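You operate a simulated robot arm through the tools that you are given. There is no shell and no other tool. Be economical: measure what you need, move in short steps, check, and stop when the job is done.

You run a simulated robot arm. Do the job below in one go: nothing can be reset, and whatever is moved stays where it is left.

## Task
Turn the teal wheel till the winder display shows the card's wraps.
Fine: lower the tape lever first, fingers clear; afterwards raise it and put the steel fitting in the green tray. Where these are worked on the way, their far stop is far enough and under half their travel is too little: tape lever.

The check looks at the end state, three seconds after you hand in, the way a careful person would. Anything else that was tipped, shoved, dropped, spilled or broken makes it a failure.

## Robot
A 6-joint arm with a two-finger parallel gripper, fixed in place. Base frame: the origin is at the foot of the arm, x ahead of it, y to its left, z up; the work surface is at about z = 0.88. Readings come in m, rad, newtons and seconds.
With the tool pointing down near the work surface it reaches from about 0.24 to 0.64 m from the base axis. Its first joint turns from -1.152 to 1.152 rad. Payload 2.7 kg.
The TCP is the grasp point between the finger pads, 0.023 m short of the fingertips. In the tool frame z runs along the fingers and y along their closing line. Largest opening 0.094 m; finger width 0.038, thickness 0.01; the body of the gripper, 0.054 by 0.096 m, starts 0.039 m behind the TCP.
Orientation is that of the tool frame in the base frame, as a unit quaternion [x, y, z, w]. With the fingers straight down and closing along the base's y, the tool's x points along the base's -x, its y along +y and its z along -z.

## Interface
- The arm moves only by the tool nudge_tool. Its argument "moves" is a list of rows, each an object (a shift or turn left out is 0, a gripper value left out holds the last) with "travel": the shift along the tool's x, y, z in m, a list of three; "rotation": the turn, a rotation vector about the tool's x, y, z in rad, a list of three; "fingers": the opening in per cent of the stroke, from 0 (shut) to 100 (fully open). In form: [{"travel": [dx, dy, dz], "rotation": [ax, ay, az], "fingers": fingers}, ...]. A call has 1 to 20 rows; each row is the pose to reach, as a shift and turn from the pose commanded when the call began, along the tool's axes at that moment. A row lasts 0.2 s, in which the tool goes at most 0.05 m and 0.15 rad; a call with a longer step from one row to the next is refused whole, and so is a gripper value outside its range. A pose out of reach is approached as far as the arm can. The call stops where the force on the tool passes 50 N (or 10 N more than at its start, if that is more) or the arm is blocked; 0.2 s more then pass. The fingers move at their own pace (about 0.045 m/s each) and stop on an object; they squeeze with about 23 N. The grip force told is the motor's: it shows also when the fingers shut on nothing. Time passes only in rows, and 0.2 s behind the last, so rows that repeat a pose let the fingers close. The reply holds the time, the measured pose of the TCP, the force on the tool along the base axes, the opening and the grip force, in the units named above and with some noise, with the torque about the TCP (base axes, N m) and any sound that the robot's microphone picked up.
- Cameras (640 x 400 px; columns grow to the right, rows downward): "scene" is fixed at [0.0849, -0.4546, 1.397]; the picture's right is [0.51, -0.86, 0.00], its down [-0.55, -0.32, -0.77] and it looks along [0.66, 0.39, -0.64] (base axes); focal length 214 px, centre (320, 200). "wrist" rides on the gripper at [0.086, 0.016, -0.074] in the tool frame; the picture's right is [-0.18, 0.98, 0.00], its down [-0.58, -0.11, -0.81] and it looks along [-0.79, -0.15, 0.59] (tool axes); focal length 243 px, centre (320, 200).
- get_image(camera): a new picture of that camera. No time passes.
- probe_pixels(camera, pixels): for up to 12 pixels [column, row] of the newest picture of that camera ("zoom" is the newest enlarged one), the place [x, y, z] in the base frame of the surface seen there, good to about 0.002 m, but the place of the scene camera against the robot may be out by one fixed shift of up to 0.012 m in any direction. No time passes.
- zoom(camera, box): a new picture of the part [left, top, right, bottom] of that camera's present view, enlarged. No time passes.
- sign_off(): hands the job in; it is judged then, once.

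Keep the steps short. Do not move on a guess: measure, check each grasp and each placing, and mend mistakes. In all there are 80 turns and 38 pictures (those below and enlarged ones count). Leave the gripper open and the arm clear of the work at the hand-in unless told otherwise, and finish with a single line.

The tools are called after "Request:" by a JSON object that holds its "fn" and its "kwargs". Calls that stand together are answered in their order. nudge_tool: Moves the arm, as the interface text tells. Its arguments: {"type":"object","properties":{"moves":{"type":"array","items":{"type":"object","properties":{"travel":{"type":"array","items":{"type":"number"}},"rotation":{"type":"array","items":{"type":"number"}},"fingers":{"type":"number"}}}}},"required":["moves"]} The other tools are called the same way: get_image (camera) takes a picture; probe_pixels (camera, pixels) gives the place of the surface under pixels of a picture; zoom (camera, box) takes an enlarged picture of a part of a camera's view; sign_off () hands the job in.

At the start:

```text
time: 0.0
ee_pos: [0.3038, -0.1924, 1.2639]
orientation: [0.0, 1.0, 0.0, 0.0]
contact_force: [0.0, 0.3, -0.3]
ft_torque: [-0.01, 0.0, -0.01]
finger_gap: 0.094
grip_force: 0.0
```

scene: 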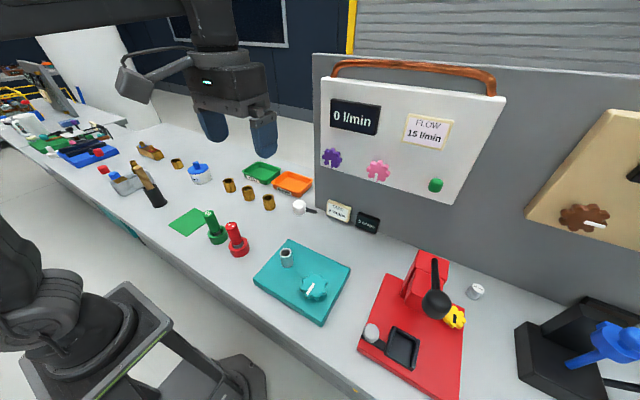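
wrist: 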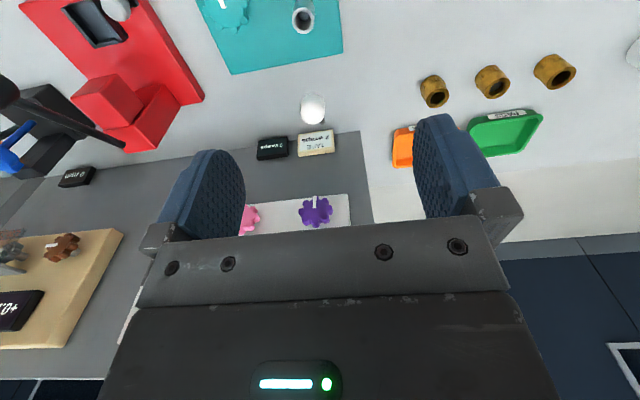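

I see a teal plate with a teal wheel near (313,287), a small card and display near (340,210)/(367,223), and a lever-like white knob at (300,207). I'll enlarge these areas first.

Request:
{"fn": "zoom", "kwargs": {"camera": "scene", "box": [240, 180, 400, 340]}}

Request:
{"fn": "zoom", "kwargs": {"camera": "scene", "box": [280, 190, 400, 250]}}

Request:
{"fn": "zoom", "kwargs": {"camera": "scene", "box": [80, 130, 320, 260]}}

```text
2.50 times, centred on (320, 260) of scene
```

zoom: 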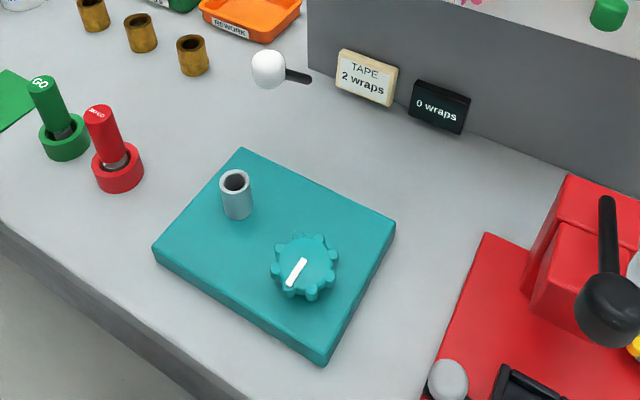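

```text
5.33 times, centred on (340, 220) of scene
```

zoom: 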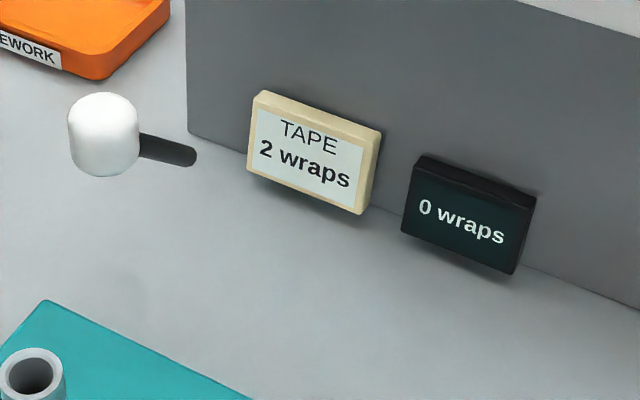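

```text
2.67 times, centred on (200, 195) of scene
```

zoom: 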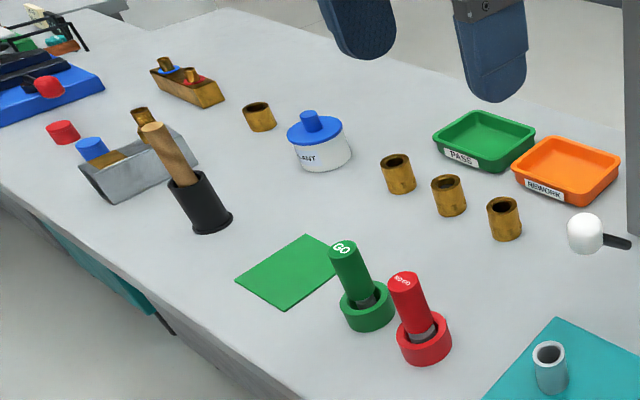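

The card says 2 wraps, the display 0. The steel fitting stands on the teal plate, the green tray is labelled PASS. Now I measure key points in the scene picture.

Request:
{"fn": "probe_pixels", "kwargs": {"camera": "scene", "pixels": [[299, 206], [307, 209], [313, 211], [316, 220], [314, 284], [313, 291], [287, 253], [286, 264], [262, 173], [340, 210], [367, 223], [299, 215]]}}

Request:
{"fn": "probe_pixels", "kwargs": {"camera": "wrist", "pixels": [[313, 103], [313, 120], [303, 14], [225, 12], [505, 130], [270, 60], [302, 25], [475, 128], [538, 122], [495, 150], [315, 210], [350, 150]]}}

Request:
{"fn": "zoom", "kwargs": {"camera": "wrist", "box": [230, 60, 390, 160]}}

```text
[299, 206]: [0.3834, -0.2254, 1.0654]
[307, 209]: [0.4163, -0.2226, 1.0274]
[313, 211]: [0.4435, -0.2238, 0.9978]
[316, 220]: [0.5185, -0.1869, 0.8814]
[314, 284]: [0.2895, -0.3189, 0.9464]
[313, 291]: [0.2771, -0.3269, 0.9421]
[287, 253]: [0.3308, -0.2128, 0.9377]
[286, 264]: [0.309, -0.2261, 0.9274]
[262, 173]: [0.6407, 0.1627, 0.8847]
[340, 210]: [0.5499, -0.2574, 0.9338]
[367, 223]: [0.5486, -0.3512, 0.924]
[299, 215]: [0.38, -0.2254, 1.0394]
```

```text
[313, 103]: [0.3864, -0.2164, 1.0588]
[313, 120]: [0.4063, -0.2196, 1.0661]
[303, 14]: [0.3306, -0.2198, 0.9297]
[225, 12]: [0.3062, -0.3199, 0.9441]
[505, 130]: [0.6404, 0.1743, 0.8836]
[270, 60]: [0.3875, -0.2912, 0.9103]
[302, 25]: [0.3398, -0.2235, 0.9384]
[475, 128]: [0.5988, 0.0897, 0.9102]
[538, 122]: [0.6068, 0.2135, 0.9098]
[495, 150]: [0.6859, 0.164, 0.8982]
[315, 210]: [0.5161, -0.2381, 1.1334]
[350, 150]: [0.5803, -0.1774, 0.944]
```

```text
4.00 times, centred on (310, 110) of wrist
```

zoom: 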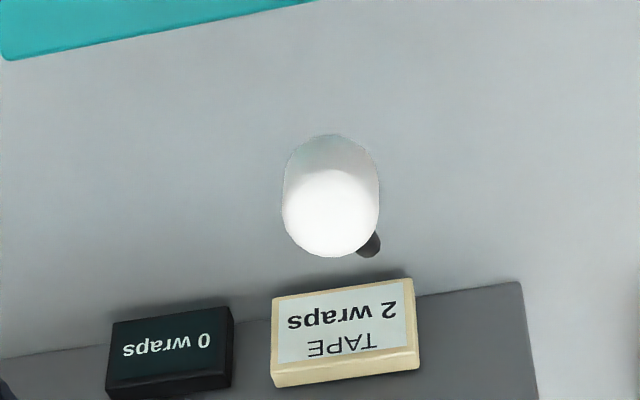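

The white knob floats at about z 1.05 on a dark rod; I want to see where it hinges, and check the other pale items near (475,291).

Request:
{"fn": "zoom", "kwargs": {"camera": "scene", "box": [288, 196, 328, 226]}}

Request:
{"fn": "zoom", "kwargs": {"camera": "scene", "box": [350, 240, 510, 380]}}

```text
13.33 times, centred on (308, 211) of scene
```

zoom: 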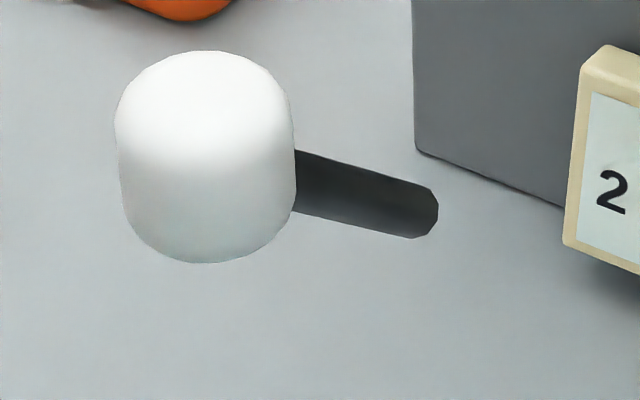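

```text
2.86 times, centred on (430, 310) of scene
```

zoom: 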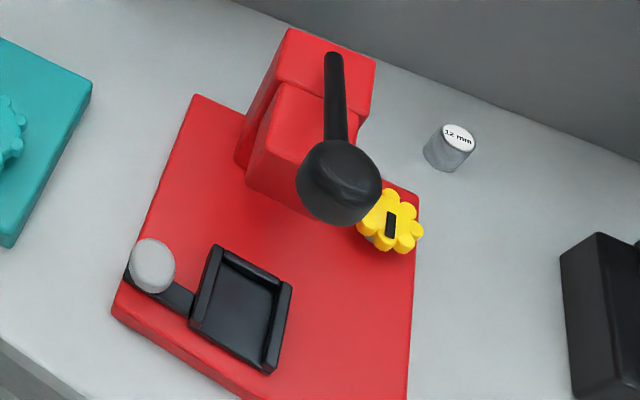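

The lever's knob hangs in free air at a rod end. I probe around its outline with the wrist camera for its centre and diameter.

Request:
{"fn": "probe_pixels", "kwargs": {"camera": "wrist", "pixels": [[303, 110], [313, 110], [323, 110], [313, 96], [313, 100], [313, 106], [313, 114], [313, 122], [303, 100], [322, 100], [322, 121], [324, 122]]}}

Request:
{"fn": "probe_pixels", "kwargs": {"camera": "scene", "pixels": [[293, 208], [304, 208], [299, 201], [299, 204], [299, 211], [308, 210], [311, 211], [314, 212], [315, 212]]}}

```text
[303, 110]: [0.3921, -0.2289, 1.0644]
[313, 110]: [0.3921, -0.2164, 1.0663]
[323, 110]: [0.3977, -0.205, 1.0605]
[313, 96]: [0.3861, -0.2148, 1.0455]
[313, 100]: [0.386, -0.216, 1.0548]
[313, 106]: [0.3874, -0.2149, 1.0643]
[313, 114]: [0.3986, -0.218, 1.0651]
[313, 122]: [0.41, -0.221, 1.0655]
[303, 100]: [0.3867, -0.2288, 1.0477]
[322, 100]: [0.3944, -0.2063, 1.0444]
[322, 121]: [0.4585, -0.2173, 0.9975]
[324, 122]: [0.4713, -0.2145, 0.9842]
```

```text
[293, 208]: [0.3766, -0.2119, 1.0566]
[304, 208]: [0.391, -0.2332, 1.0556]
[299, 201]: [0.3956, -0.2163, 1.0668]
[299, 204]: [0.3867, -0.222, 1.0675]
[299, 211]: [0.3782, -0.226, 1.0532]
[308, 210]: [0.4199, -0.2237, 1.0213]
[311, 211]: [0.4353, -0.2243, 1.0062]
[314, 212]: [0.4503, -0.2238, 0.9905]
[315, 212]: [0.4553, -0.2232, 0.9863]
```

Knob: upright cylinder, radius ~0.014, centre about (0.400, -0.218), top z 1.066; rod runs down to a hinge about (0.468, 0.983). I shut the fingers and go above the knob, staying ~2 cm clear.

Request:
{"fn": "nudge_tool", "kwargs": {"moves": [{"travel": [-0.04, -0.012, 0.0], "fingers": 0}, {"travel": [-0.084, -0.0256, 0.0], "fingers": 0}, {"travel": [-0.084, -0.0256, 0.04], "fingers": 0}, {"travel": [-0.084, -0.0256, 0.08], "fingers": 0}, {"travel": [-0.084, -0.0256, 0.115], "fingers": 0}, {"travel": [-0.084, -0.0256, 0.145], "fingers": 0}, {"travel": [-0.084, -0.0256, 0.155], "fingers": 0}]}}

Request:
{"fn": "zoom", "kwargs": {"camera": "scene", "box": [240, 140, 400, 260]}}

```text
time: 1.6
ee_pos: [0.3867, -0.2176, 1.1082]
orientation: [0.0, 1.0, -0.001, 0.0]
contact_force: [-0.1, 0.1, 0.1]
ft_torque: [0.0, 0.01, -0.01]
finger_gap: 0.0
grip_force: 23.2
```

```text
3.33 times, centred on (320, 200) of scene
```

zoom: 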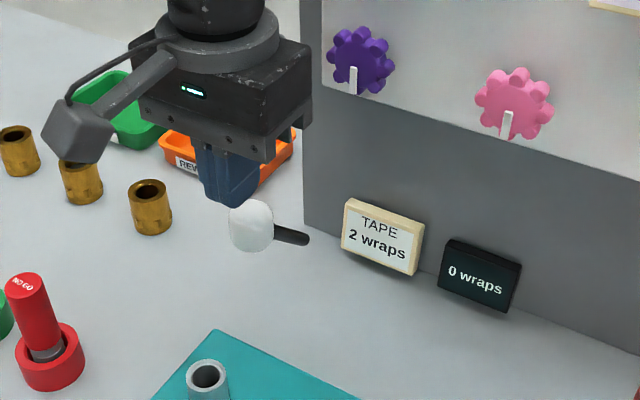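

The closed fingers are right above the knob. I push straight down slowly.

Request:
{"fn": "nudge_tool", "kwargs": {"moves": [{"travel": [0, 0, 0.01]}, {"travel": [0, 0, 0.018]}, {"travel": [0, 0, 0.024]}, {"travel": [0, 0, 0.03]}, {"travel": [0, 0, 0.036]}, {"travel": [0, 0, 0.042]}, {"travel": [0, 0, 0.048]}, {"travel": [0, 0, 0.054]}, {"travel": [0, 0, 0.06]}, {"travel": [0, 0, 0.066]}, {"travel": [0, 0, 0.072]}]}}

Request:
{"fn": "zoom", "kwargs": {"camera": "scene", "box": [240, 140, 400, 260]}}

```text
time: 4.0
ee_pos: [0.3875, -0.2172, 1.0363]
orientation: [0.0, 1.0, 0.0, 0.0]
contact_force: [0.0, 0.0, -0.2]
ft_torque: [0.0, 0.02, 0.02]
finger_gap: 0.0002
grip_force: 22.4
```

```text
3.33 times, centred on (320, 200) of scene
```

zoom: 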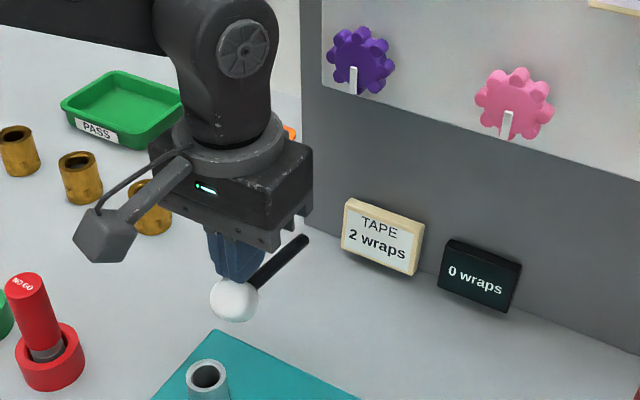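

The lever swings down with the push. I continue until it reaches its stop.

Request:
{"fn": "nudge_tool", "kwargs": {"moves": [{"travel": [0, 0, 0.006]}, {"travel": [0, 0, 0.012]}, {"travel": [0, 0, 0.018]}, {"travel": [0, 0, 0.024]}, {"travel": [0, 0, 0.03]}, {"travel": [0, 0, 0.036]}]}}

Request:
{"fn": "zoom", "kwargs": {"camera": "scene", "box": [240, 140, 400, 260]}}

```text
time: 4.8
ee_pos: [0.3857, -0.2179, 1.0271]
orientation: [-0.001, 1.0, -0.002, 0.003]
contact_force: [-3.0, 2.7, 9.3]
ft_torque: [0.01, 0.23, -0.05]
finger_gap: 0.0
grip_force: 22.7
stopped in row 3: the force on the tool passed its limit at 58 N (the readings are from after the stop); the commanded pose is now the measured one
```

```text
3.33 times, centred on (320, 200) of scene
```

zoom: 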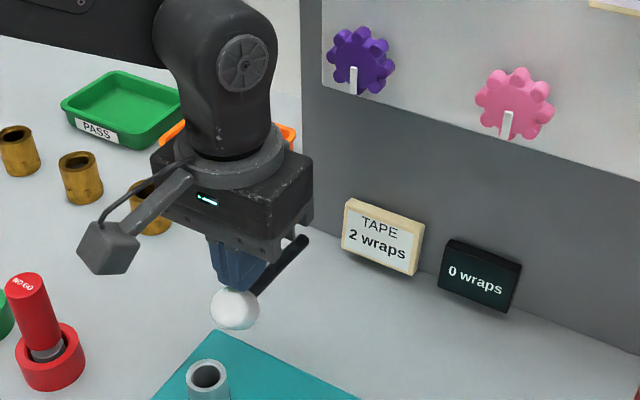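

It stopped hard at 58 N, likely the far stop. I back up and look whether the lever stays down.

Request:
{"fn": "nudge_tool", "kwargs": {"moves": [{"travel": [0, 0, -0.04]}, {"travel": [0, 0, -0.08]}, {"travel": [0, 0, -0.12]}, {"travel": [0, 0, -0.15]}]}}

Request:
{"fn": "zoom", "kwargs": {"camera": "scene", "box": [280, 180, 360, 240]}}

Request:
{"fn": "get_image", "kwargs": {"camera": "wrist"}}

Request:
{"fn": "probe_pixels", "kwargs": {"camera": "scene", "pixels": [[314, 284], [313, 291]]}}

```text
time: 5.8
ee_pos: [0.3855, -0.2173, 1.176]
orientation: [0.0, 1.0, -0.003, 0.003]
contact_force: [0.3, 1.4, 0.5]
ft_torque: [0.0, -0.02, -0.01]
finger_gap: 0.0003
grip_force: 23.2
```

```text
6.67 times, centred on (320, 210) of scene
```

zoom: 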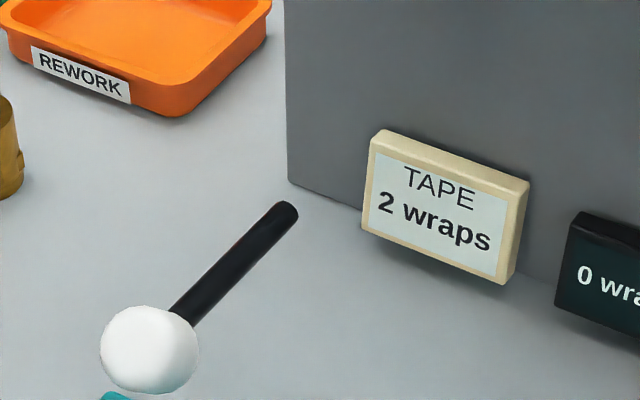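

```text
25 pictures are left
```

wrist: 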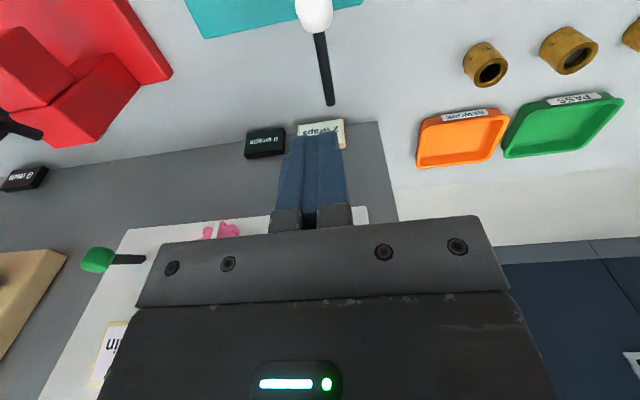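

```text
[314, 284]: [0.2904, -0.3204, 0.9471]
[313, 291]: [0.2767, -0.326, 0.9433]
```

The lever stays lowered. I measure the knob and rod there, and the wheel outline for gripping it.

Request:
{"fn": "probe_pixels", "kwargs": {"camera": "wrist", "pixels": [[314, 10], [314, 20], [314, 27], [302, 15], [326, 15], [320, 45], [326, 75], [330, 102], [314, 3]]}}

Request:
{"fn": "zoom", "kwargs": {"camera": "scene", "box": [270, 240, 350, 310]}}

Request:
{"fn": "probe_pixels", "kwargs": {"camera": "scene", "pixels": [[294, 228], [294, 232], [288, 232], [300, 232], [312, 213], [305, 222], [314, 212]]}}

```text
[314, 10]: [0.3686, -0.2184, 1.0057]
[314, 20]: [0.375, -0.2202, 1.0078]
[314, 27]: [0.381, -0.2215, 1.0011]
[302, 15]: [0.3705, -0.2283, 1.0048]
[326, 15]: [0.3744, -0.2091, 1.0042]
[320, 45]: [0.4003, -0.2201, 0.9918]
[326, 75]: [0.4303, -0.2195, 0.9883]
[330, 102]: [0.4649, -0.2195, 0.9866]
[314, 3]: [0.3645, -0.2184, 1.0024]
```

```text
5.71 times, centred on (310, 275) of scene
```

zoom: 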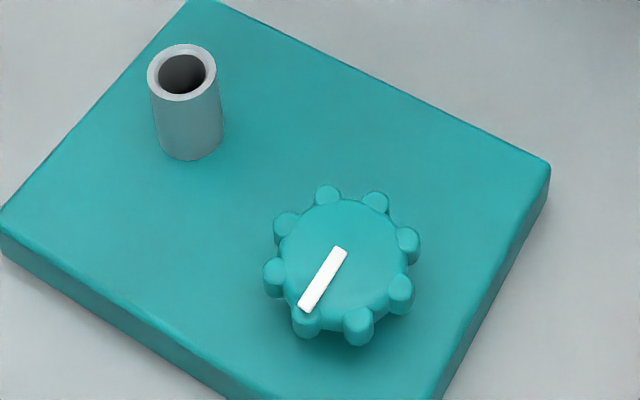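

```text
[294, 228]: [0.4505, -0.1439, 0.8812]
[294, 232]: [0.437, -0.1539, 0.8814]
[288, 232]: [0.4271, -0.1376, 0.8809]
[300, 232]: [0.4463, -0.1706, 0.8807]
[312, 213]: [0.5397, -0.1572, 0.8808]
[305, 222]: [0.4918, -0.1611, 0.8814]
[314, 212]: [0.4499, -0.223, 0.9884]
```

The lever is now horizontal (knob about (0.372, -0.219, 0.99)), having swung ~45°. I push once more directly on the knob to make sure it is at its stop.

Request:
{"fn": "nudge_tool", "kwargs": {"moves": [{"travel": [0.014, 0, 0.04]}, {"travel": [0.014, 0, 0.08]}, {"travel": [0.014, 0, 0.12]}, {"travel": [0.014, 0, 0.135]}, {"travel": [0.014, 0, 0.143]}, {"travel": [0.014, 0, 0.149]}, {"travel": [0.014, 0, 0.154]}, {"travel": [0.014, 0, 0.159]}]}}

```text
time: 7.5
ee_pos: [0.3736, -0.2183, 1.0275]
orientation: [0.0, 1.0, -0.006, 0.007]
contact_force: [-2.2, 2.9, 9.5]
ft_torque: [0.06, 0.1, 0.01]
finger_gap: 0.0
grip_force: 23.3
stopped in row 8: the force on the tool passed its limit at 60 N (the readings are from after the stop); the commanded pose is now the measured one
```

The lever is firmly at its far stop. Now I lift away and move back for a wrist view of the wheel, opening the fingers.

Request:
{"fn": "nudge_tool", "kwargs": {"moves": [{"travel": [0, 0, -0.045]}, {"travel": [0, 0, -0.09]}, {"travel": [0, 0, -0.135]}, {"travel": [0, 0, -0.18], "fingers": 90}, {"travel": [0.04, -0.02, -0.2]}, {"travel": [0.08, -0.04, -0.2]}, {"travel": [0.12, -0.06, -0.2]}, {"travel": [0.15, -0.09, -0.2]}, {"travel": [0.17, -0.105, -0.2]}]}}

Request:
{"fn": "get_image", "kwargs": {"camera": "wrist"}}

```text
time: 9.5
ee_pos: [0.2012, -0.3225, 1.2244]
orientation: [0.0, 1.0, -0.005, 0.007]
contact_force: [-0.4, 0.3, -0.4]
ft_torque: [-0.01, 0.03, -0.02]
finger_gap: 0.0844
grip_force: 0.1
```

```text
23 pictures are left
```

wrist: 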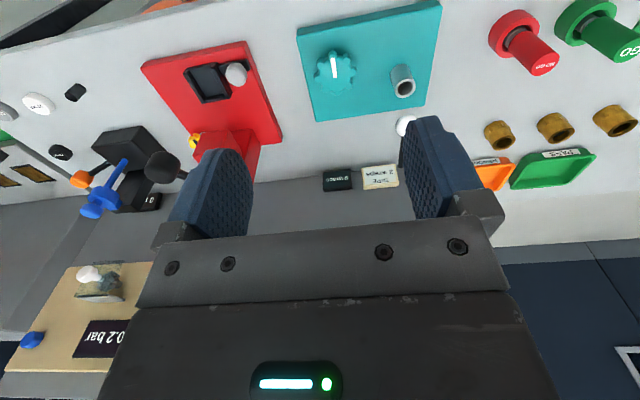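

Request:
{"fn": "zoom", "kwargs": {"camera": "wrist", "box": [290, 20, 450, 120]}}

Request:
{"fn": "probe_pixels", "kwargs": {"camera": "wrist", "pixels": [[335, 70], [335, 55], [333, 85], [317, 71], [353, 69], [320, 100], [310, 60], [360, 80], [400, 68], [403, 89], [394, 88], [412, 88]]}}

```text
4.00 times, centred on (370, 70) of wrist
```

zoom: 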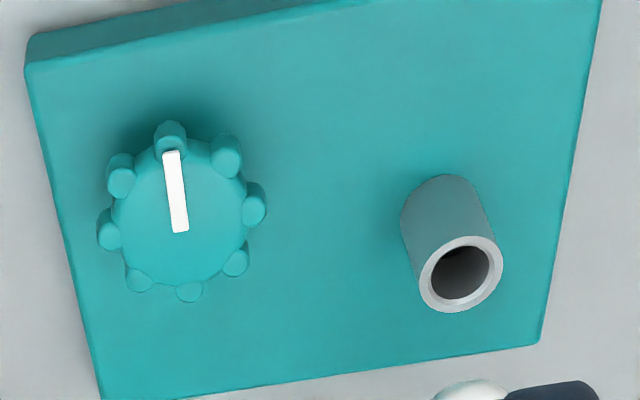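

```text
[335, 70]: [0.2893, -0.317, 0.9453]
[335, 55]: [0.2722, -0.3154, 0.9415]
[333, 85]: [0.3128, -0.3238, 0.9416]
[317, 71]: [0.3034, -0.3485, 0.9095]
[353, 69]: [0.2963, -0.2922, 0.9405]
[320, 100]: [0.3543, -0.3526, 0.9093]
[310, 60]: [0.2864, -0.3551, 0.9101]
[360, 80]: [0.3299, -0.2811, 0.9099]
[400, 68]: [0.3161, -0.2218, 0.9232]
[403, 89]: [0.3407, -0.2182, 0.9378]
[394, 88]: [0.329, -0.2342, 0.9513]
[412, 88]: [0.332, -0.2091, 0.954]
```

The wheel has 8 lobes, its face at z ≈ 0.944, plate top at 0.910. I refine centre, and check the heights of nearby items (fitting, red device, red gauge).

Request:
{"fn": "probe_pixels", "kwargs": {"camera": "wrist", "pixels": [[335, 74], [326, 71], [342, 80], [342, 70], [328, 79], [236, 74], [205, 80], [158, 160], [235, 130], [406, 84], [406, 95], [545, 65]]}}

```text
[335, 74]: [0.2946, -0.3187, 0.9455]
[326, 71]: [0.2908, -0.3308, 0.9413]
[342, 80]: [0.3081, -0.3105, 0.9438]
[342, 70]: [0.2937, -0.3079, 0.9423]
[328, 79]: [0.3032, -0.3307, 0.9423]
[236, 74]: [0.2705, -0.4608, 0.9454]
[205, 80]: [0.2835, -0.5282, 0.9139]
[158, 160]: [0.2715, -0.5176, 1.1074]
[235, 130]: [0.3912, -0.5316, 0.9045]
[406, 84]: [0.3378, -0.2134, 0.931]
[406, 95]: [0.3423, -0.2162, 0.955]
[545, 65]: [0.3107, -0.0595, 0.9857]
```

Wheel centre ≈ (0.294, -0.3185). I go above it, turning the tool -22.5° so each pad meets two lobes, and stop at z ≈ 1.01 to check.

Request:
{"fn": "nudge_tool", "kwargs": {"moves": [{"travel": [-0.045, 0.002, 0.0], "rotation": [0, 0, -0.13]}, {"travel": [-0.093, 0.004, 0.0], "rotation": [0, 0, -0.26]}, {"travel": [-0.093, 0.004, 0.045], "rotation": [0, 0, -0.393]}, {"travel": [-0.093, 0.004, 0.09], "rotation": [0, 0, -0.393]}, {"travel": [-0.093, 0.004, 0.135], "rotation": [0, 0, -0.393]}, {"travel": [-0.093, 0.004, 0.18], "rotation": [0, 0, -0.393]}, {"travel": [-0.093, 0.004, 0.215], "rotation": [0, 0, -0.393]}, {"travel": [-0.093, 0.004, 0.215], "rotation": [0, 0, -0.393]}]}}

Request:
{"fn": "zoom", "kwargs": {"camera": "scene", "box": [220, 180, 400, 320]}}

```text
time: 11.3
ee_pos: [0.2961, -0.3203, 1.0107]
orientation: [-0.195, 0.981, -0.007, 0.005]
contact_force: [0.0, 0.4, 0.0]
ft_torque: [0.0, 0.0, 0.01]
finger_gap: 0.0846
grip_force: 0.0
```

```text
2.86 times, centred on (310, 250) of scene
```

zoom: 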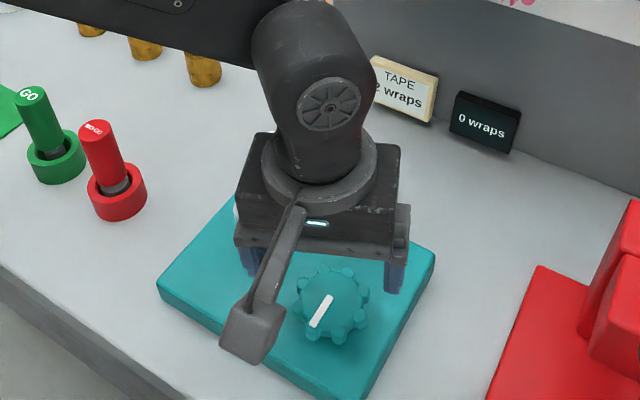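

Fingers straddle the wheel. I lower to z ≈ 0.939 with a small centring fix and close.

Request:
{"fn": "nudge_tool", "kwargs": {"moves": [{"travel": [0.001, 0.0026, 0.03]}, {"travel": [0.001, 0.0026, 0.055]}, {"travel": [0.001, 0.0026, 0.065]}, {"travel": [0.001, 0.0026, 0.071]}, {"travel": [0.001, 0.0026, 0.071], "fingers": 40}, {"travel": [0.001, 0.0026, 0.071], "fingers": 40}, {"travel": [0.001, 0.0026, 0.071], "fingers": 40}]}}

```text
time: 12.9
ee_pos: [0.2974, -0.3213, 0.9399]
orientation: [-0.195, 0.981, -0.008, 0.006]
contact_force: [13.4, -25.4, -11.6]
ft_torque: [0.38, 0.14, -0.1]
finger_gap: 0.0592
grip_force: 44.8
```

The wheel is gripped (gap 0.059) but the arm is pushed sideways ~29 N along -tool y; I ease the command by 4 mm that way.

Request:
{"fn": "nudge_tool", "kwargs": {"moves": [{"travel": [0, -0.002, 0]}, {"travel": [0, -0.004, 0]}, {"travel": [0, -0.004, 0]}]}}

```text
time: 13.7
ee_pos: [0.2968, -0.3211, 0.9405]
orientation: [-0.195, 0.981, -0.003, 0.004]
contact_force: [3.9, 7.5, 4.9]
ft_torque: [0.34, -0.8, 0.01]
finger_gap: 0.0591
grip_force: 45.1
```

Relaxed. Now a trial turn, 0.4 rad clockwise (positive about tool z).

Request:
{"fn": "nudge_tool", "kwargs": {"moves": [{"rotation": [0, 0, 0.1]}, {"rotation": [0, 0, 0.2]}, {"rotation": [0, 0, 0.3]}, {"rotation": [0, 0, 0.4]}, {"rotation": [0, 0, 0.4]}]}}

Request:
{"fn": "zoom", "kwargs": {"camera": "scene", "box": [220, 180, 400, 320]}}

```text
time: 14.9
ee_pos: [0.2965, -0.3201, 0.9386]
orientation: [0.004, 1.0, -0.001, 0.002]
contact_force: [-10.5, 24.1, -2.8]
ft_torque: [0.51, 0.16, 1.42]
finger_gap: 0.0598
grip_force: 44.9
```

```text
2.86 times, centred on (310, 250) of scene
```

zoom: 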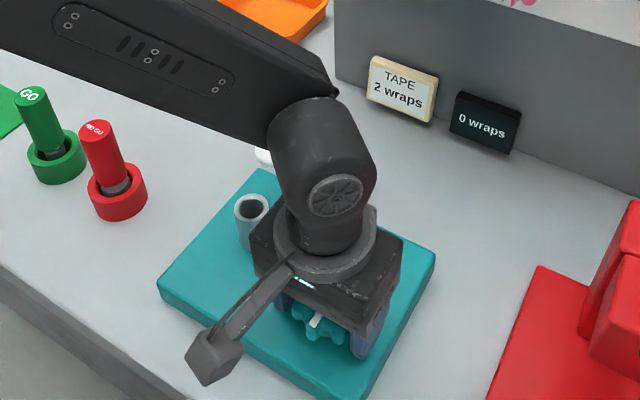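

Display still 0 and torque reads 1.4 N m, so this sense looks blocked or slipping. I look closer before going the other way.

Request:
{"fn": "zoom", "kwargs": {"camera": "scene", "box": [285, 250, 335, 290]}}

```text
10.00 times, centred on (310, 270) of scene
```

zoom: 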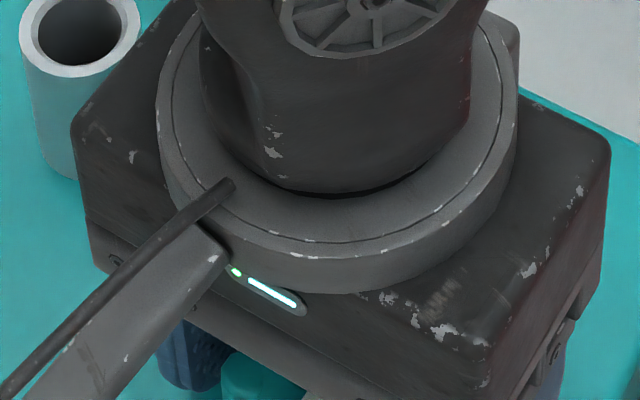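

That hides the wheel. I turn the other way, 0.8 rad counter-clockwise, and read the display.

Request:
{"fn": "nudge_tool", "kwargs": {"moves": [{"rotation": [0, 0, -0.1]}, {"rotation": [0, 0, -0.2]}, {"rotation": [0, 0, -0.3]}, {"rotation": [0, 0, -0.4]}, {"rotation": [0, 0, -0.5]}, {"rotation": [0, 0, -0.6]}, {"rotation": [0, 0, -0.7]}, {"rotation": [0, 0, -0.8]}, {"rotation": [0, 0, -0.8]}]}}

Request:
{"fn": "zoom", "kwargs": {"camera": "scene", "box": [280, 190, 400, 310]}}

```text
time: 16.9
ee_pos: [0.2966, -0.3231, 0.9394]
orientation: [-0.387, 0.922, -0.007, 0.004]
contact_force: [-3.4, -7.5, -28.4]
ft_torque: [0.31, -0.03, -0.03]
finger_gap: 0.0601
grip_force: 44.8
```

```text
3.33 times, centred on (340, 250) of scene
```

zoom: 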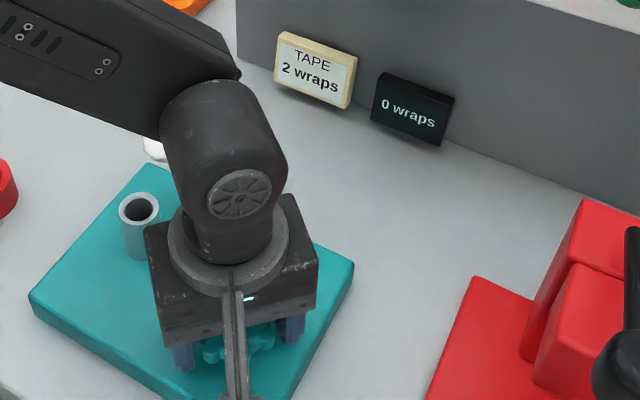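

Torque is nearly nil this way, so it seems to turn freely; the display may count whole turns. I turn another 0.6 rad, then open and look at the pointer.

Request:
{"fn": "nudge_tool", "kwargs": {"moves": [{"rotation": [0, 0, -0.1]}, {"rotation": [0, 0, -0.2]}, {"rotation": [0, 0, -0.3]}, {"rotation": [0, 0, -0.4]}, {"rotation": [0, 0, -0.5]}, {"rotation": [0, 0, -0.6]}, {"rotation": [0, 0, -0.6]}]}}

Request:
{"fn": "zoom", "kwargs": {"camera": "scene", "box": [280, 190, 400, 310]}}

```text
time: 18.5
ee_pos: [0.2994, -0.3244, 0.9391]
orientation: [-0.643, 0.766, -0.009, 0.002]
contact_force: [18.0, -26.6, -29.5]
ft_torque: [0.38, 1.17, -0.1]
finger_gap: 0.0597
grip_force: 45.2
```

```text
3.33 times, centred on (340, 250) of scene
```

zoom: 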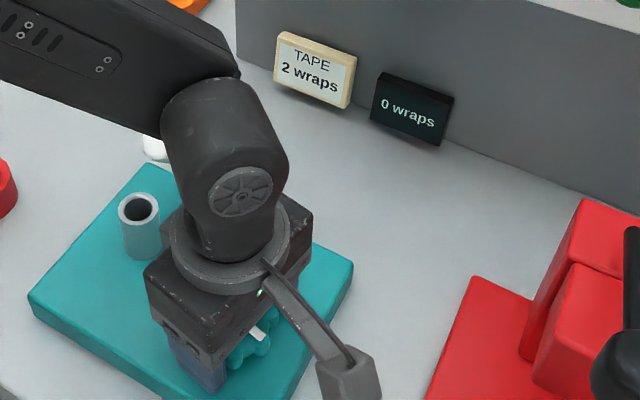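

Still 0 on the display. I open, lift 6 cm and look at where the pointer stands.

Request:
{"fn": "nudge_tool", "kwargs": {"moves": [{"fingers": 90}, {"fingers": 90}, {"fingers": 90}, {"travel": [0, 0, -0.03]}, {"travel": [0, 0, -0.06]}, {"travel": [0, 0, -0.08]}]}}

Request:
{"fn": "zoom", "kwargs": {"camera": "scene", "box": [270, 190, 390, 310]}}

```text
time: 19.9
ee_pos: [0.2971, -0.3209, 1.0195]
orientation: [-0.641, 0.767, -0.008, 0.002]
contact_force: [-0.3, -0.3, -0.7]
ft_torque: [0.03, 0.02, 0.04]
finger_gap: 0.0848
grip_force: 0.0
```

```text
3.33 times, centred on (330, 250) of scene
```

zoom: 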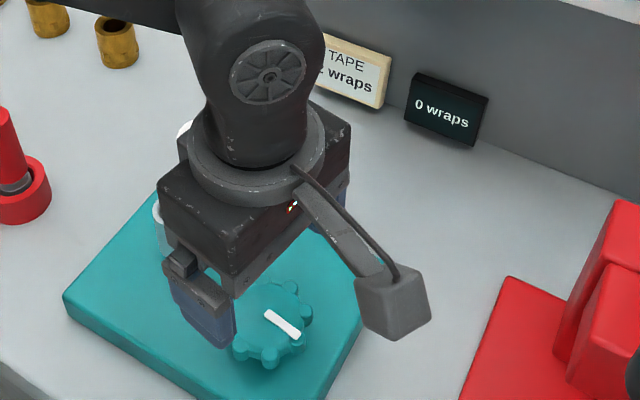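

The pointer went from -x to nearly -y: the wheel turned ~70° counter-clockwise (clockwise was against its stop), so the display likely counts whole turns. I swing the open gripper back 3 lobes (2.356 rad), lower again at the refined centre and will go on in long strokes.

Request:
{"fn": "nudge_tool", "kwargs": {"moves": [{"rotation": [0, 0, 0.148]}, {"rotation": [0, 0, 0.296]}, {"rotation": [0, 0, 0.444]}, {"rotation": [0, 0, 0.592]}, {"rotation": [0, 0, 0.74]}, {"rotation": [0, 0, 0.888]}, {"rotation": [0, 0, 1.036]}, {"rotation": [0, 0, 1.184]}, {"rotation": [0, 0, 1.332]}, {"rotation": [0, 0, 1.48]}, {"rotation": [0, 0, 1.628]}, {"rotation": [0, 0, 1.776]}, {"rotation": [0, 0, 1.924]}, {"rotation": [0, 0, 2.072]}, {"rotation": [0, 0, 2.22]}, {"rotation": [0, 0, 2.356]}, {"travel": [0.0008, -0.0012, 0.04], "rotation": [0, 0, 2.356]}, {"travel": [0.0008, -0.0012, 0.07], "rotation": [0, 0, 2.356]}, {"travel": [0.0008, -0.0012, 0.079], "rotation": [0, 0, 2.356]}, {"travel": [0.0008, -0.0012, 0.079], "rotation": [0, 0, 2.356]}]}}

```text
time: 24.1
ee_pos: [0.2987, -0.3236, 0.9397]
orientation: [0.464, 0.886, -0.001, 0.007]
contact_force: [0.2, -0.4, -0.3]
ft_torque: [0.0, 0.01, 0.02]
finger_gap: 0.0845
grip_force: 0.0
```

In place (yaw 0.965 rad, no contact). I close on the wheel and read the side force.

Request:
{"fn": "nudge_tool", "kwargs": {"moves": [{"fingers": 40}, {"fingers": 40}, {"fingers": 40}, {"fingers": 40}]}}

```text
time: 25.1
ee_pos: [0.3003, -0.321, 0.9413]
orientation: [0.462, 0.887, -0.001, 0.008]
contact_force: [32.0, 16.7, -10.3]
ft_torque: [-0.23, -0.23, -0.08]
finger_gap: 0.0581
grip_force: 45.2
```

Side force is 36 N along +tool y; combining both grips puts the wheel centre at about (0.300, -0.320). I shift there and make the counter-clockwise stroke of 2.356 rad.

Request:
{"fn": "nudge_tool", "kwargs": {"moves": [{"travel": [0.001, 0.002, 0]}, {"travel": [0.002, 0.004, 0]}, {"travel": [0.002, 0.004, 0]}, {"travel": [0.002, 0.004, 0], "rotation": [0, 0, -0.148]}, {"travel": [0.002, 0.004, 0], "rotation": [0, 0, -0.296]}, {"travel": [0.002, 0.004, 0], "rotation": [0, 0, -0.444]}, {"travel": [0.002, 0.004, 0], "rotation": [0, 0, -0.592]}, {"travel": [0.002, 0.004, 0], "rotation": [0, 0, -0.74]}, {"travel": [0.002, 0.004, 0], "rotation": [0, 0, -0.888]}, {"travel": [0.002, 0.004, 0], "rotation": [0, 0, -1.036]}, {"travel": [0.002, 0.004, 0], "rotation": [0, 0, -1.184]}, {"travel": [0.002, 0.004, 0], "rotation": [0, 0, -1.332]}, {"travel": [0.002, 0.004, 0], "rotation": [0, 0, -1.48]}, {"travel": [0.002, 0.004, 0], "rotation": [0, 0, -1.628]}, {"travel": [0.002, 0.004, 0], "rotation": [0, 0, -1.776]}, {"travel": [0.002, 0.004, 0], "rotation": [0, 0, -1.924]}, {"travel": [0.002, 0.004, 0], "rotation": [0, 0, -2.072]}, {"travel": [0.002, 0.004, 0], "rotation": [0, 0, -2.22]}, {"travel": [0.002, 0.004, 0], "rotation": [0, 0, -2.356]}]}}

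Request:
{"fn": "zoom", "kwargs": {"camera": "scene", "box": [270, 190, 390, 310]}}

```text
time: 29.1
ee_pos: [0.2986, -0.3188, 0.9423]
orientation: [-0.643, 0.766, -0.005, 0.001]
contact_force: [9.3, 15.2, 9.2]
ft_torque: [1.31, 0.29, 0.0]
finger_gap: 0.0581
grip_force: 45.8
```

```text
3.33 times, centred on (330, 250) of scene
```

zoom: 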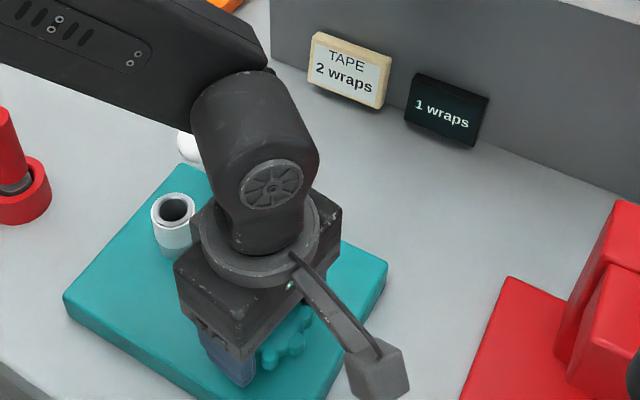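

The display reads 1 wrap and the fitting turned white with tape. I open in place and swing the gripper back for the next stroke.

Request:
{"fn": "nudge_tool", "kwargs": {"moves": [{"fingers": 95}, {"fingers": 95}, {"fingers": 95}, {"rotation": [0, 0, 0.148]}, {"rotation": [0, 0, 0.296]}, {"rotation": [0, 0, 0.444]}, {"rotation": [0, 0, 0.592]}, {"rotation": [0, 0, 0.74]}, {"rotation": [0, 0, 0.888]}, {"rotation": [0, 0, 1.036]}, {"rotation": [0, 0, 1.184]}, {"rotation": [0, 0, 1.332]}, {"rotation": [0, 0, 1.48]}, {"rotation": [0, 0, 1.628]}, {"rotation": [0, 0, 1.776]}, {"rotation": [0, 0, 1.924]}, {"rotation": [0, 0, 2.072]}, {"rotation": [0, 0, 2.22]}, {"rotation": [0, 0, 2.356]}]}}

```text
time: 33.1
ee_pos: [0.3, -0.3197, 0.941]
orientation: [0.465, 0.885, -0.002, 0.007]
contact_force: [0.1, 0.9, -1.4]
ft_torque: [-0.01, -0.01, 0.02]
finger_gap: 0.0894
grip_force: 0.0
```

Centred with no contact. I grip and make the next stroke of 2.3 rad counter-clockwise.

Request:
{"fn": "nudge_tool", "kwargs": {"moves": [{"fingers": 40}, {"fingers": 40}, {"fingers": 40}, {"fingers": 40}, {"rotation": [0, 0, -0.148]}, {"rotation": [0, 0, -0.296]}, {"rotation": [0, 0, -0.444]}, {"rotation": [0, 0, -0.592]}, {"rotation": [0, 0, -0.74]}, {"rotation": [0, 0, -0.888]}, {"rotation": [0, 0, -1.036]}, {"rotation": [0, 0, -1.184]}, {"rotation": [0, 0, -1.332]}, {"rotation": [0, 0, -1.48]}, {"rotation": [0, 0, -1.628]}, {"rotation": [0, 0, -1.776]}, {"rotation": [0, 0, -1.924]}, {"rotation": [0, 0, -2.072]}, {"rotation": [0, 0, -2.22]}, {"rotation": [0, 0, -2.356]}]}}

Request:
{"fn": "zoom", "kwargs": {"camera": "scene", "box": [270, 190, 390, 310]}}

```text
time: 37.3
ee_pos: [0.2995, -0.32, 0.9415]
orientation: [-0.643, 0.766, -0.007, 0.001]
contact_force: [-14.5, -6.8, 4.3]
ft_torque: [1.22, 0.3, -0.02]
finger_gap: 0.0597
grip_force: 45.2
```

```text
3.33 times, centred on (330, 250) of scene
```

zoom: 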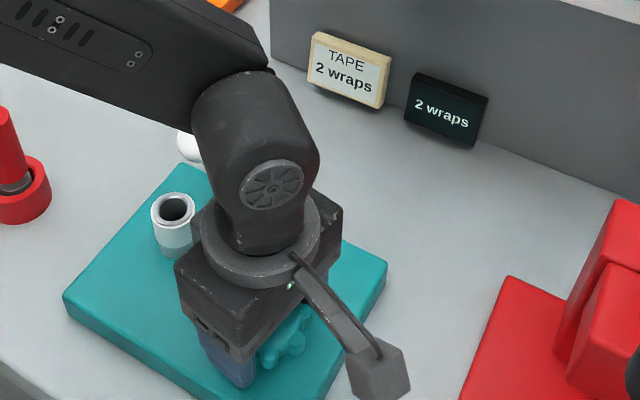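

The display shows 2 wraps. I open, lift clear, turn the tool back to straight and recheck the display.

Request:
{"fn": "nudge_tool", "kwargs": {"moves": [{"fingers": 95}, {"fingers": 95}, {"fingers": 95}, {"travel": [0, 0, -0.04]}, {"travel": [0, 0, -0.08]}, {"travel": [0, 0, -0.12]}, {"travel": [0, 0, -0.16], "rotation": [0, 0, 0.139]}, {"travel": [0, 0, -0.2], "rotation": [0, 0, 0.278]}, {"travel": [0, 0, -0.2], "rotation": [0, 0, 0.417]}, {"travel": [0, 0, -0.2], "rotation": [0, 0, 0.556]}, {"travel": [0, 0, -0.2], "rotation": [0, 0, 0.695]}, {"travel": [0, 0, -0.2], "rotation": [0, 0, 0.834]}, {"travel": [0, 0, -0.2], "rotation": [0, 0, 0.973]}, {"travel": [0, 0, -0.2], "rotation": [0, 0, 1.112]}, {"travel": [0, 0, -0.2], "rotation": [0, 0, 1.251]}, {"travel": [0, 0, -0.2], "rotation": [0, 0, 1.395]}, {"travel": [0, 0, -0.2], "rotation": [0, 0, 1.395]}]}}

Request:
{"fn": "get_image", "kwargs": {"camera": "wrist"}}

Request:
{"fn": "zoom", "kwargs": {"camera": "scene", "box": [270, 190, 390, 310]}}

```text
time: 40.9
ee_pos: [0.2973, -0.3181, 1.1406]
orientation: [0.002, 1.0, -0.004, 0.006]
contact_force: [-0.2, -0.4, -0.4]
ft_torque: [-0.01, -0.04, 0.05]
finger_gap: 0.0892
grip_force: 0.1
```

```text
13 pictures are left
```

wrist: 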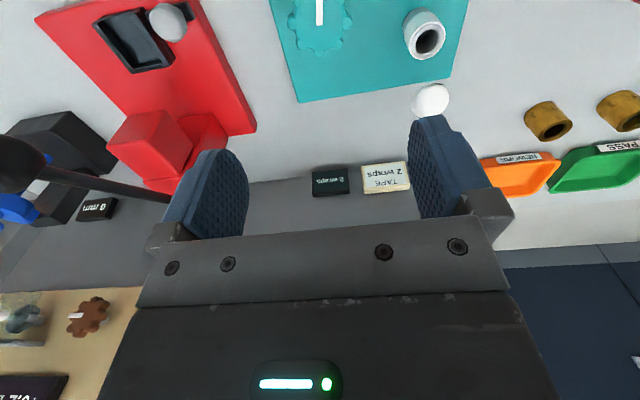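

```text
3.33 times, centred on (330, 250) of scene
```

zoom: 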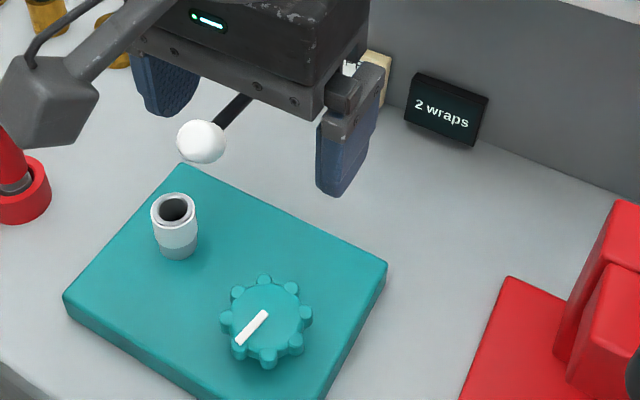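

Display holds at 2. Now I measure the lowered knob and the fitting with the wrist camera.

Request:
{"fn": "probe_pixels", "kwargs": {"camera": "wrist", "pixels": [[431, 100], [421, 100], [443, 100], [431, 88], [431, 110], [426, 40], [414, 38], [440, 40], [427, 56], [428, 25], [420, 15], [410, 48]]}}

```text
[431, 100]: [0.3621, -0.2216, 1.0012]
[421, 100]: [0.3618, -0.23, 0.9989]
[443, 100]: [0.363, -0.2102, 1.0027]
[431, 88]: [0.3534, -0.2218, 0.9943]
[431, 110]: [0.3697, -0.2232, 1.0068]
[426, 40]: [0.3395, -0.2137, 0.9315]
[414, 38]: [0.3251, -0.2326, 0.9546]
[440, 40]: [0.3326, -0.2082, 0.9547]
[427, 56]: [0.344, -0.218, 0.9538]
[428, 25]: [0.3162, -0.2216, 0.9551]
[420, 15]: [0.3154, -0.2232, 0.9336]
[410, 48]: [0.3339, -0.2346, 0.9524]
```

Knob centre about (0.370, -0.220, 0.988), fitting centre about (0.330, -0.2205), top 0.955. I move over the knob, lower with the fingers astride it and close.

Request:
{"fn": "nudge_tool", "kwargs": {"moves": [{"travel": [-0.024, 0.033, 0]}, {"travel": [-0.048, 0.066, 0]}, {"travel": [-0.073, 0.099, 0]}, {"travel": [-0.073, 0.099, 0.04]}, {"travel": [-0.073, 0.099, 0.08]}, {"travel": [-0.073, 0.099, 0.12]}, {"travel": [-0.073, 0.099, 0.135]}, {"travel": [-0.073, 0.099, 0.148]}, {"travel": [-0.073, 0.099, 0.148]}]}}

```text
time: 42.9
ee_pos: [0.3734, -0.2213, 0.9931]
orientation: [0.0, 1.0, -0.005, 0.007]
contact_force: [0.6, 0.2, 0.0]
ft_torque: [-0.02, 0.03, 0.03]
finger_gap: 0.0893
grip_force: 0.0
```

Lowered without contact. Now I close on the knob.

Request:
{"fn": "nudge_tool", "kwargs": {"moves": [{"fingers": 15}, {"fingers": 15}, {"fingers": 15}, {"fingers": 15}, {"fingers": 15}, {"fingers": 15}]}}

```text
time: 44.3
ee_pos: [0.3722, -0.2202, 0.9933]
orientation: [0.001, 1.0, -0.005, 0.006]
contact_force: [-0.4, 3.7, 0.9]
ft_torque: [0.02, -0.05, -0.03]
finger_gap: 0.0314
grip_force: 45.2
```

Knob held (gap 0.031). I raise it along the 45° arc about the hinge.

Request:
{"fn": "nudge_tool", "kwargs": {"moves": [{"travel": [-0.0008, 0, -0.006]}, {"travel": [-0.0022, 0, -0.0125]}, {"travel": [-0.0038, 0, -0.0185]}, {"travel": [-0.0059, 0, -0.0246]}, {"travel": [-0.0084, 0, -0.0304]}, {"travel": [-0.0112, 0, -0.036]}, {"travel": [-0.0144, 0, -0.0415]}, {"travel": [-0.0179, 0, -0.0467]}, {"travel": [-0.0218, 0, -0.0517]}, {"travel": [-0.026, 0, -0.0564]}, {"travel": [-0.0305, 0, -0.0609]}, {"travel": [-0.0353, 0, -0.065]}, {"travel": [-0.0353, 0, -0.065]}]}}

Request:
{"fn": "zoom", "kwargs": {"camera": "scene", "box": [250, 160, 370, 280]}}

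```text
time: 47.1
ee_pos: [0.4064, -0.2192, 1.0584]
orientation: [0.002, 1.0, -0.004, 0.004]
contact_force: [-20.0, -10.6, 0.2]
ft_torque: [-0.05, 1.37, 0.03]
finger_gap: 0.031
grip_force: 45.3
```

```text
3.33 times, centred on (310, 220) of scene
```

zoom: 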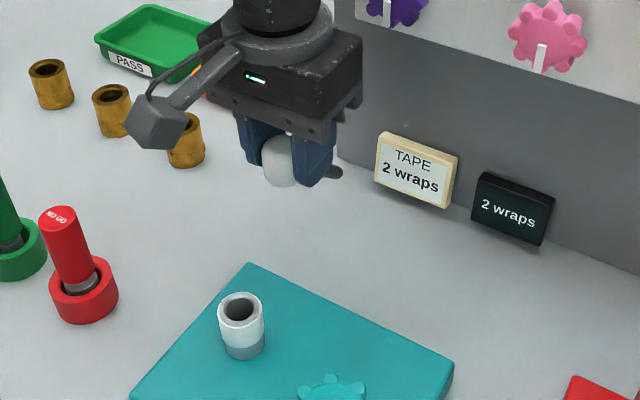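

The lever is raised with a -20 N push-back, i.e. at its upper stop. I open, lift off and check it.

Request:
{"fn": "nudge_tool", "kwargs": {"moves": [{"fingers": 95}, {"fingers": 95}, {"fingers": 95}, {"fingers": 95}, {"travel": [0, 0, -0.03]}, {"travel": [0, 0, -0.07]}, {"travel": [0.03, 0, -0.1]}, {"travel": [0.07, 0, -0.12]}, {"travel": [0.1, 0, -0.14]}, {"travel": [0.12, 0, -0.14]}]}}

Request:
{"fn": "get_image", "kwargs": {"camera": "wrist"}}

Request:
{"fn": "zoom", "kwargs": {"camera": "scene", "box": [250, 180, 370, 280]}}

```text
time: 49.3
ee_pos: [0.2855, -0.2173, 1.1982]
orientation: [0.001, 1.0, -0.004, 0.007]
contact_force: [-0.2, 0.4, -0.2]
ft_torque: [-0.01, -0.02, -0.03]
finger_gap: 0.0894
grip_force: 0.0
```

```text
10 pictures are left
```

wrist: 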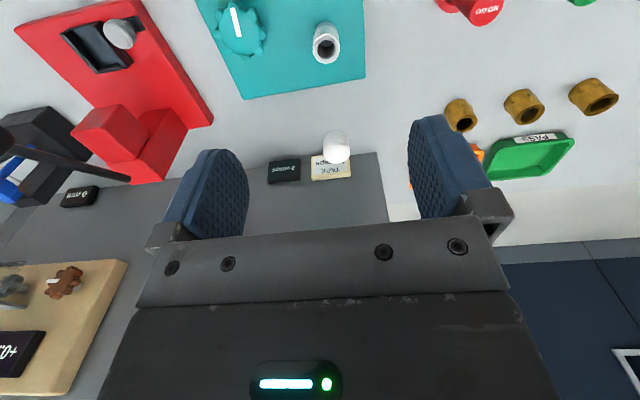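

```text
4.00 times, centred on (310, 230) of scene
```

zoom: 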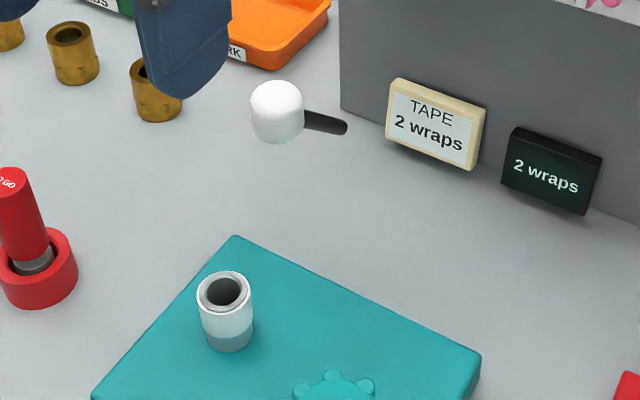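

The lever is back up as at the start, display 2. I measure knob, fitting and tray in this wrist picture.

Request:
{"fn": "probe_pixels", "kwargs": {"camera": "wrist", "pixels": [[336, 150], [336, 140], [326, 30], [314, 42], [338, 42], [326, 58], [530, 150], [500, 148], [560, 145], [525, 172], [530, 137], [574, 142]]}}

```text
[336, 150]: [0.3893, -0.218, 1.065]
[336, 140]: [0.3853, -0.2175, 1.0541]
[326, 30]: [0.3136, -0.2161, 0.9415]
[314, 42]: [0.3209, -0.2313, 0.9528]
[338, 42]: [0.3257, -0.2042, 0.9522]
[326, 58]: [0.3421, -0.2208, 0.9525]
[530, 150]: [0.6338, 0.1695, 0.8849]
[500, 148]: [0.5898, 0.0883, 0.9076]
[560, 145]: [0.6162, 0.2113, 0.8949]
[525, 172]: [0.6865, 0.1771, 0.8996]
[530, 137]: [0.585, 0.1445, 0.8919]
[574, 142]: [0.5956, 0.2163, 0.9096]
```

Tray floor 0.885, rim 0.91, spanning about x 0.59–0.69, y 0.10–0.22. I come over the fitting, keeping x a bit short (0.324) for clearance to the raised lever, stopping above it first.

Request:
{"fn": "nudge_tool", "kwargs": {"moves": [{"travel": [-0.036, 0, 0.03]}, {"travel": [-0.036, 0, 0.07]}, {"travel": [-0.036, 0, 0.11]}, {"travel": [-0.036, 0, 0.15]}, {"travel": [-0.036, 0, 0.18]}, {"travel": [-0.036, 0, 0.18]}]}}

Request:
{"fn": "zoom", "kwargs": {"camera": "scene", "box": [250, 180, 370, 280]}}

```text
time: 50.7
ee_pos: [0.3246, -0.2207, 1.0176]
orientation: [0.001, 1.0, -0.004, 0.007]
contact_force: [-0.7, -0.3, 0.0]
ft_torque: [0.02, 0.0, 0.0]
finger_gap: 0.0893
grip_force: 0.1
```

```text
4.00 times, centred on (310, 230) of scene
```

zoom: 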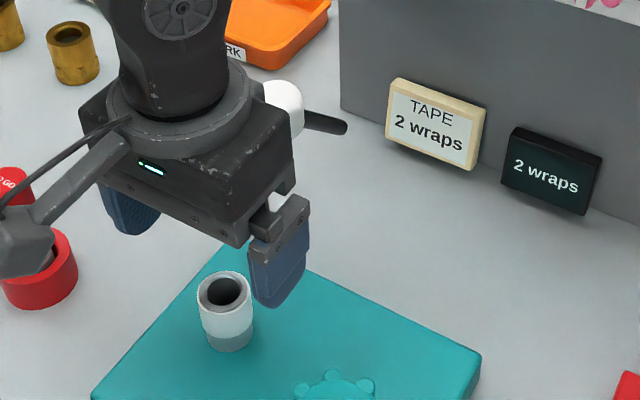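

No contact and the knob is untouched. I lower to z 0.959 and close on the fitting's upper part.

Request:
{"fn": "nudge_tool", "kwargs": {"moves": [{"travel": [0, 0.001, 0.03]}, {"travel": [0, 0.001, 0.05]}, {"travel": [0, 0.001, 0.0585]}, {"travel": [0, 0.001, 0.0585], "fingers": 15}, {"travel": [0, 0.001, 0.0585], "fingers": 15}, {"travel": [0, 0.001, 0.0585], "fingers": 15}, {"travel": [0, 0.001, 0.0585], "fingers": 15}, {"travel": [0, 0.001, 0.0585], "fingers": 15}]}}

Request:
{"fn": "zoom", "kwargs": {"camera": "scene", "box": [250, 180, 370, 280]}}

```text
time: 52.5
ee_pos: [0.3262, -0.2194, 0.9589]
orientation: [0.001, 1.0, -0.004, 0.006]
contact_force: [0.8, -0.3, 0.6]
ft_torque: [0.0, 0.02, 0.03]
finger_gap: 0.0295
grip_force: 23.3
```

```text
4.00 times, centred on (310, 230) of scene
```

zoom: 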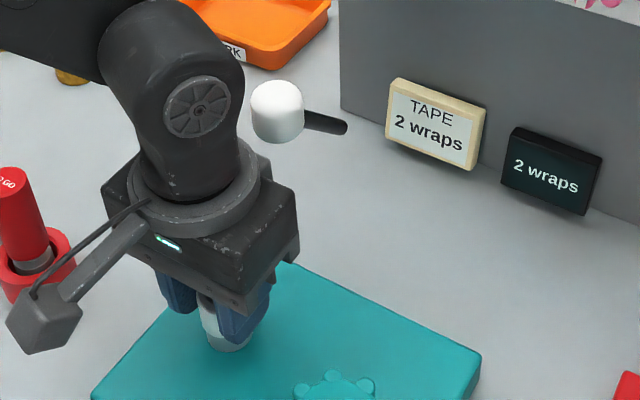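

The fitting is held (gap 0.0295). I lift it straight up, easing back from the lever.

Request:
{"fn": "nudge_tool", "kwargs": {"moves": [{"travel": [0, 0, -0.015]}, {"travel": [0, 0, -0.03]}, {"travel": [0.003, 0, -0.055]}, {"travel": [0.01, 0, -0.09]}, {"travel": [0.02, 0, -0.13]}, {"travel": [0.02, 0, -0.17]}, {"travel": [0.02, 0, -0.21]}, {"travel": [0.02, 0, -0.24]}]}}

Request:
{"fn": "get_image", "kwargs": {"camera": "scene"}}

```text
time: 54.3
ee_pos: [0.3008, -0.2176, 1.1999]
orientation: [0.001, 1.0, -0.004, 0.007]
contact_force: [-0.4, 0.0, -0.4]
ft_torque: [-0.02, 0.0, 0.01]
finger_gap: 0.0294
grip_force: 22.6
```

```text
6 pictures are left
```

scene: 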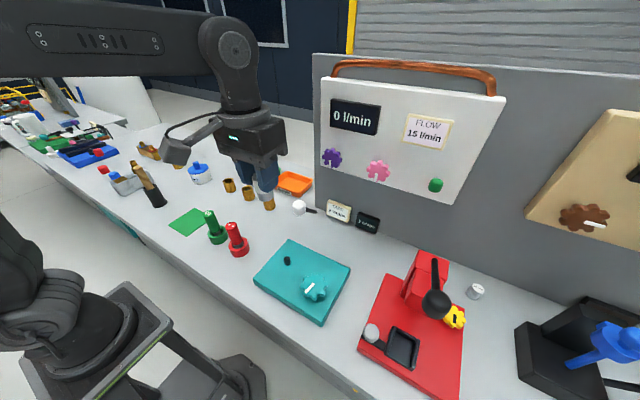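

The fitting is held, a bare spindle is left on the plate. I carry it left over clear space, then forward above the green tray at z ≈ 1.06.

Request:
{"fn": "nudge_tool", "kwargs": {"moves": [{"travel": [0, 0.046, 0]}, {"travel": [0, 0.092, 0]}, {"travel": [0, 0.138, 0]}, {"travel": [0, 0.184, 0]}, {"travel": [0, 0.23, 0]}, {"travel": [0, 0.276, 0]}, {"travel": [0, 0.322, 0]}, {"travel": [0, 0.368, 0]}, {"travel": [-0.04, 0.368, 0.015]}, {"travel": [-0.08, 0.368, 0.03]}, {"travel": [-0.12, 0.368, 0.05]}, {"travel": [-0.16, 0.368, 0.07]}, {"travel": [-0.2, 0.368, 0.09]}, {"travel": [-0.24, 0.368, 0.11]}, {"travel": [-0.28, 0.368, 0.13]}, {"travel": [-0.317, 0.368, 0.14]}, {"travel": [-0.317, 0.368, 0.14]}]}}

Request:
{"fn": "zoom", "kwargs": {"camera": "scene", "box": [210, 130, 330, 220]}}

```text
time: 57.9
ee_pos: [0.6047, 0.1426, 1.0542]
orientation: [0.002, 1.0, -0.004, 0.005]
contact_force: [-0.2, 0.0, -0.1]
ft_torque: [0.0, 0.0, -0.04]
finger_gap: 0.0293
grip_force: 22.6
out of reach, approached as far as the arm can: row 16, 17
```

```text
4.44 times, centred on (270, 175) of scene
```

zoom: 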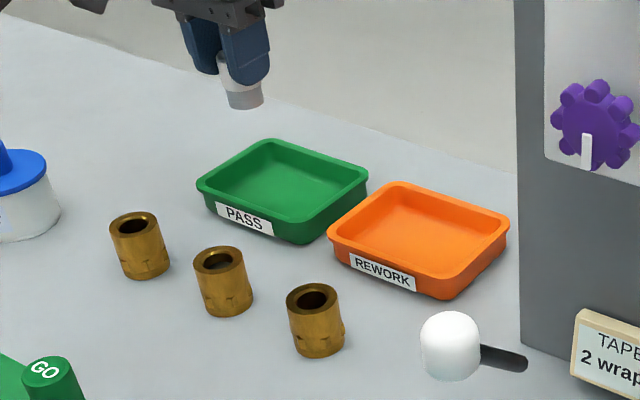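

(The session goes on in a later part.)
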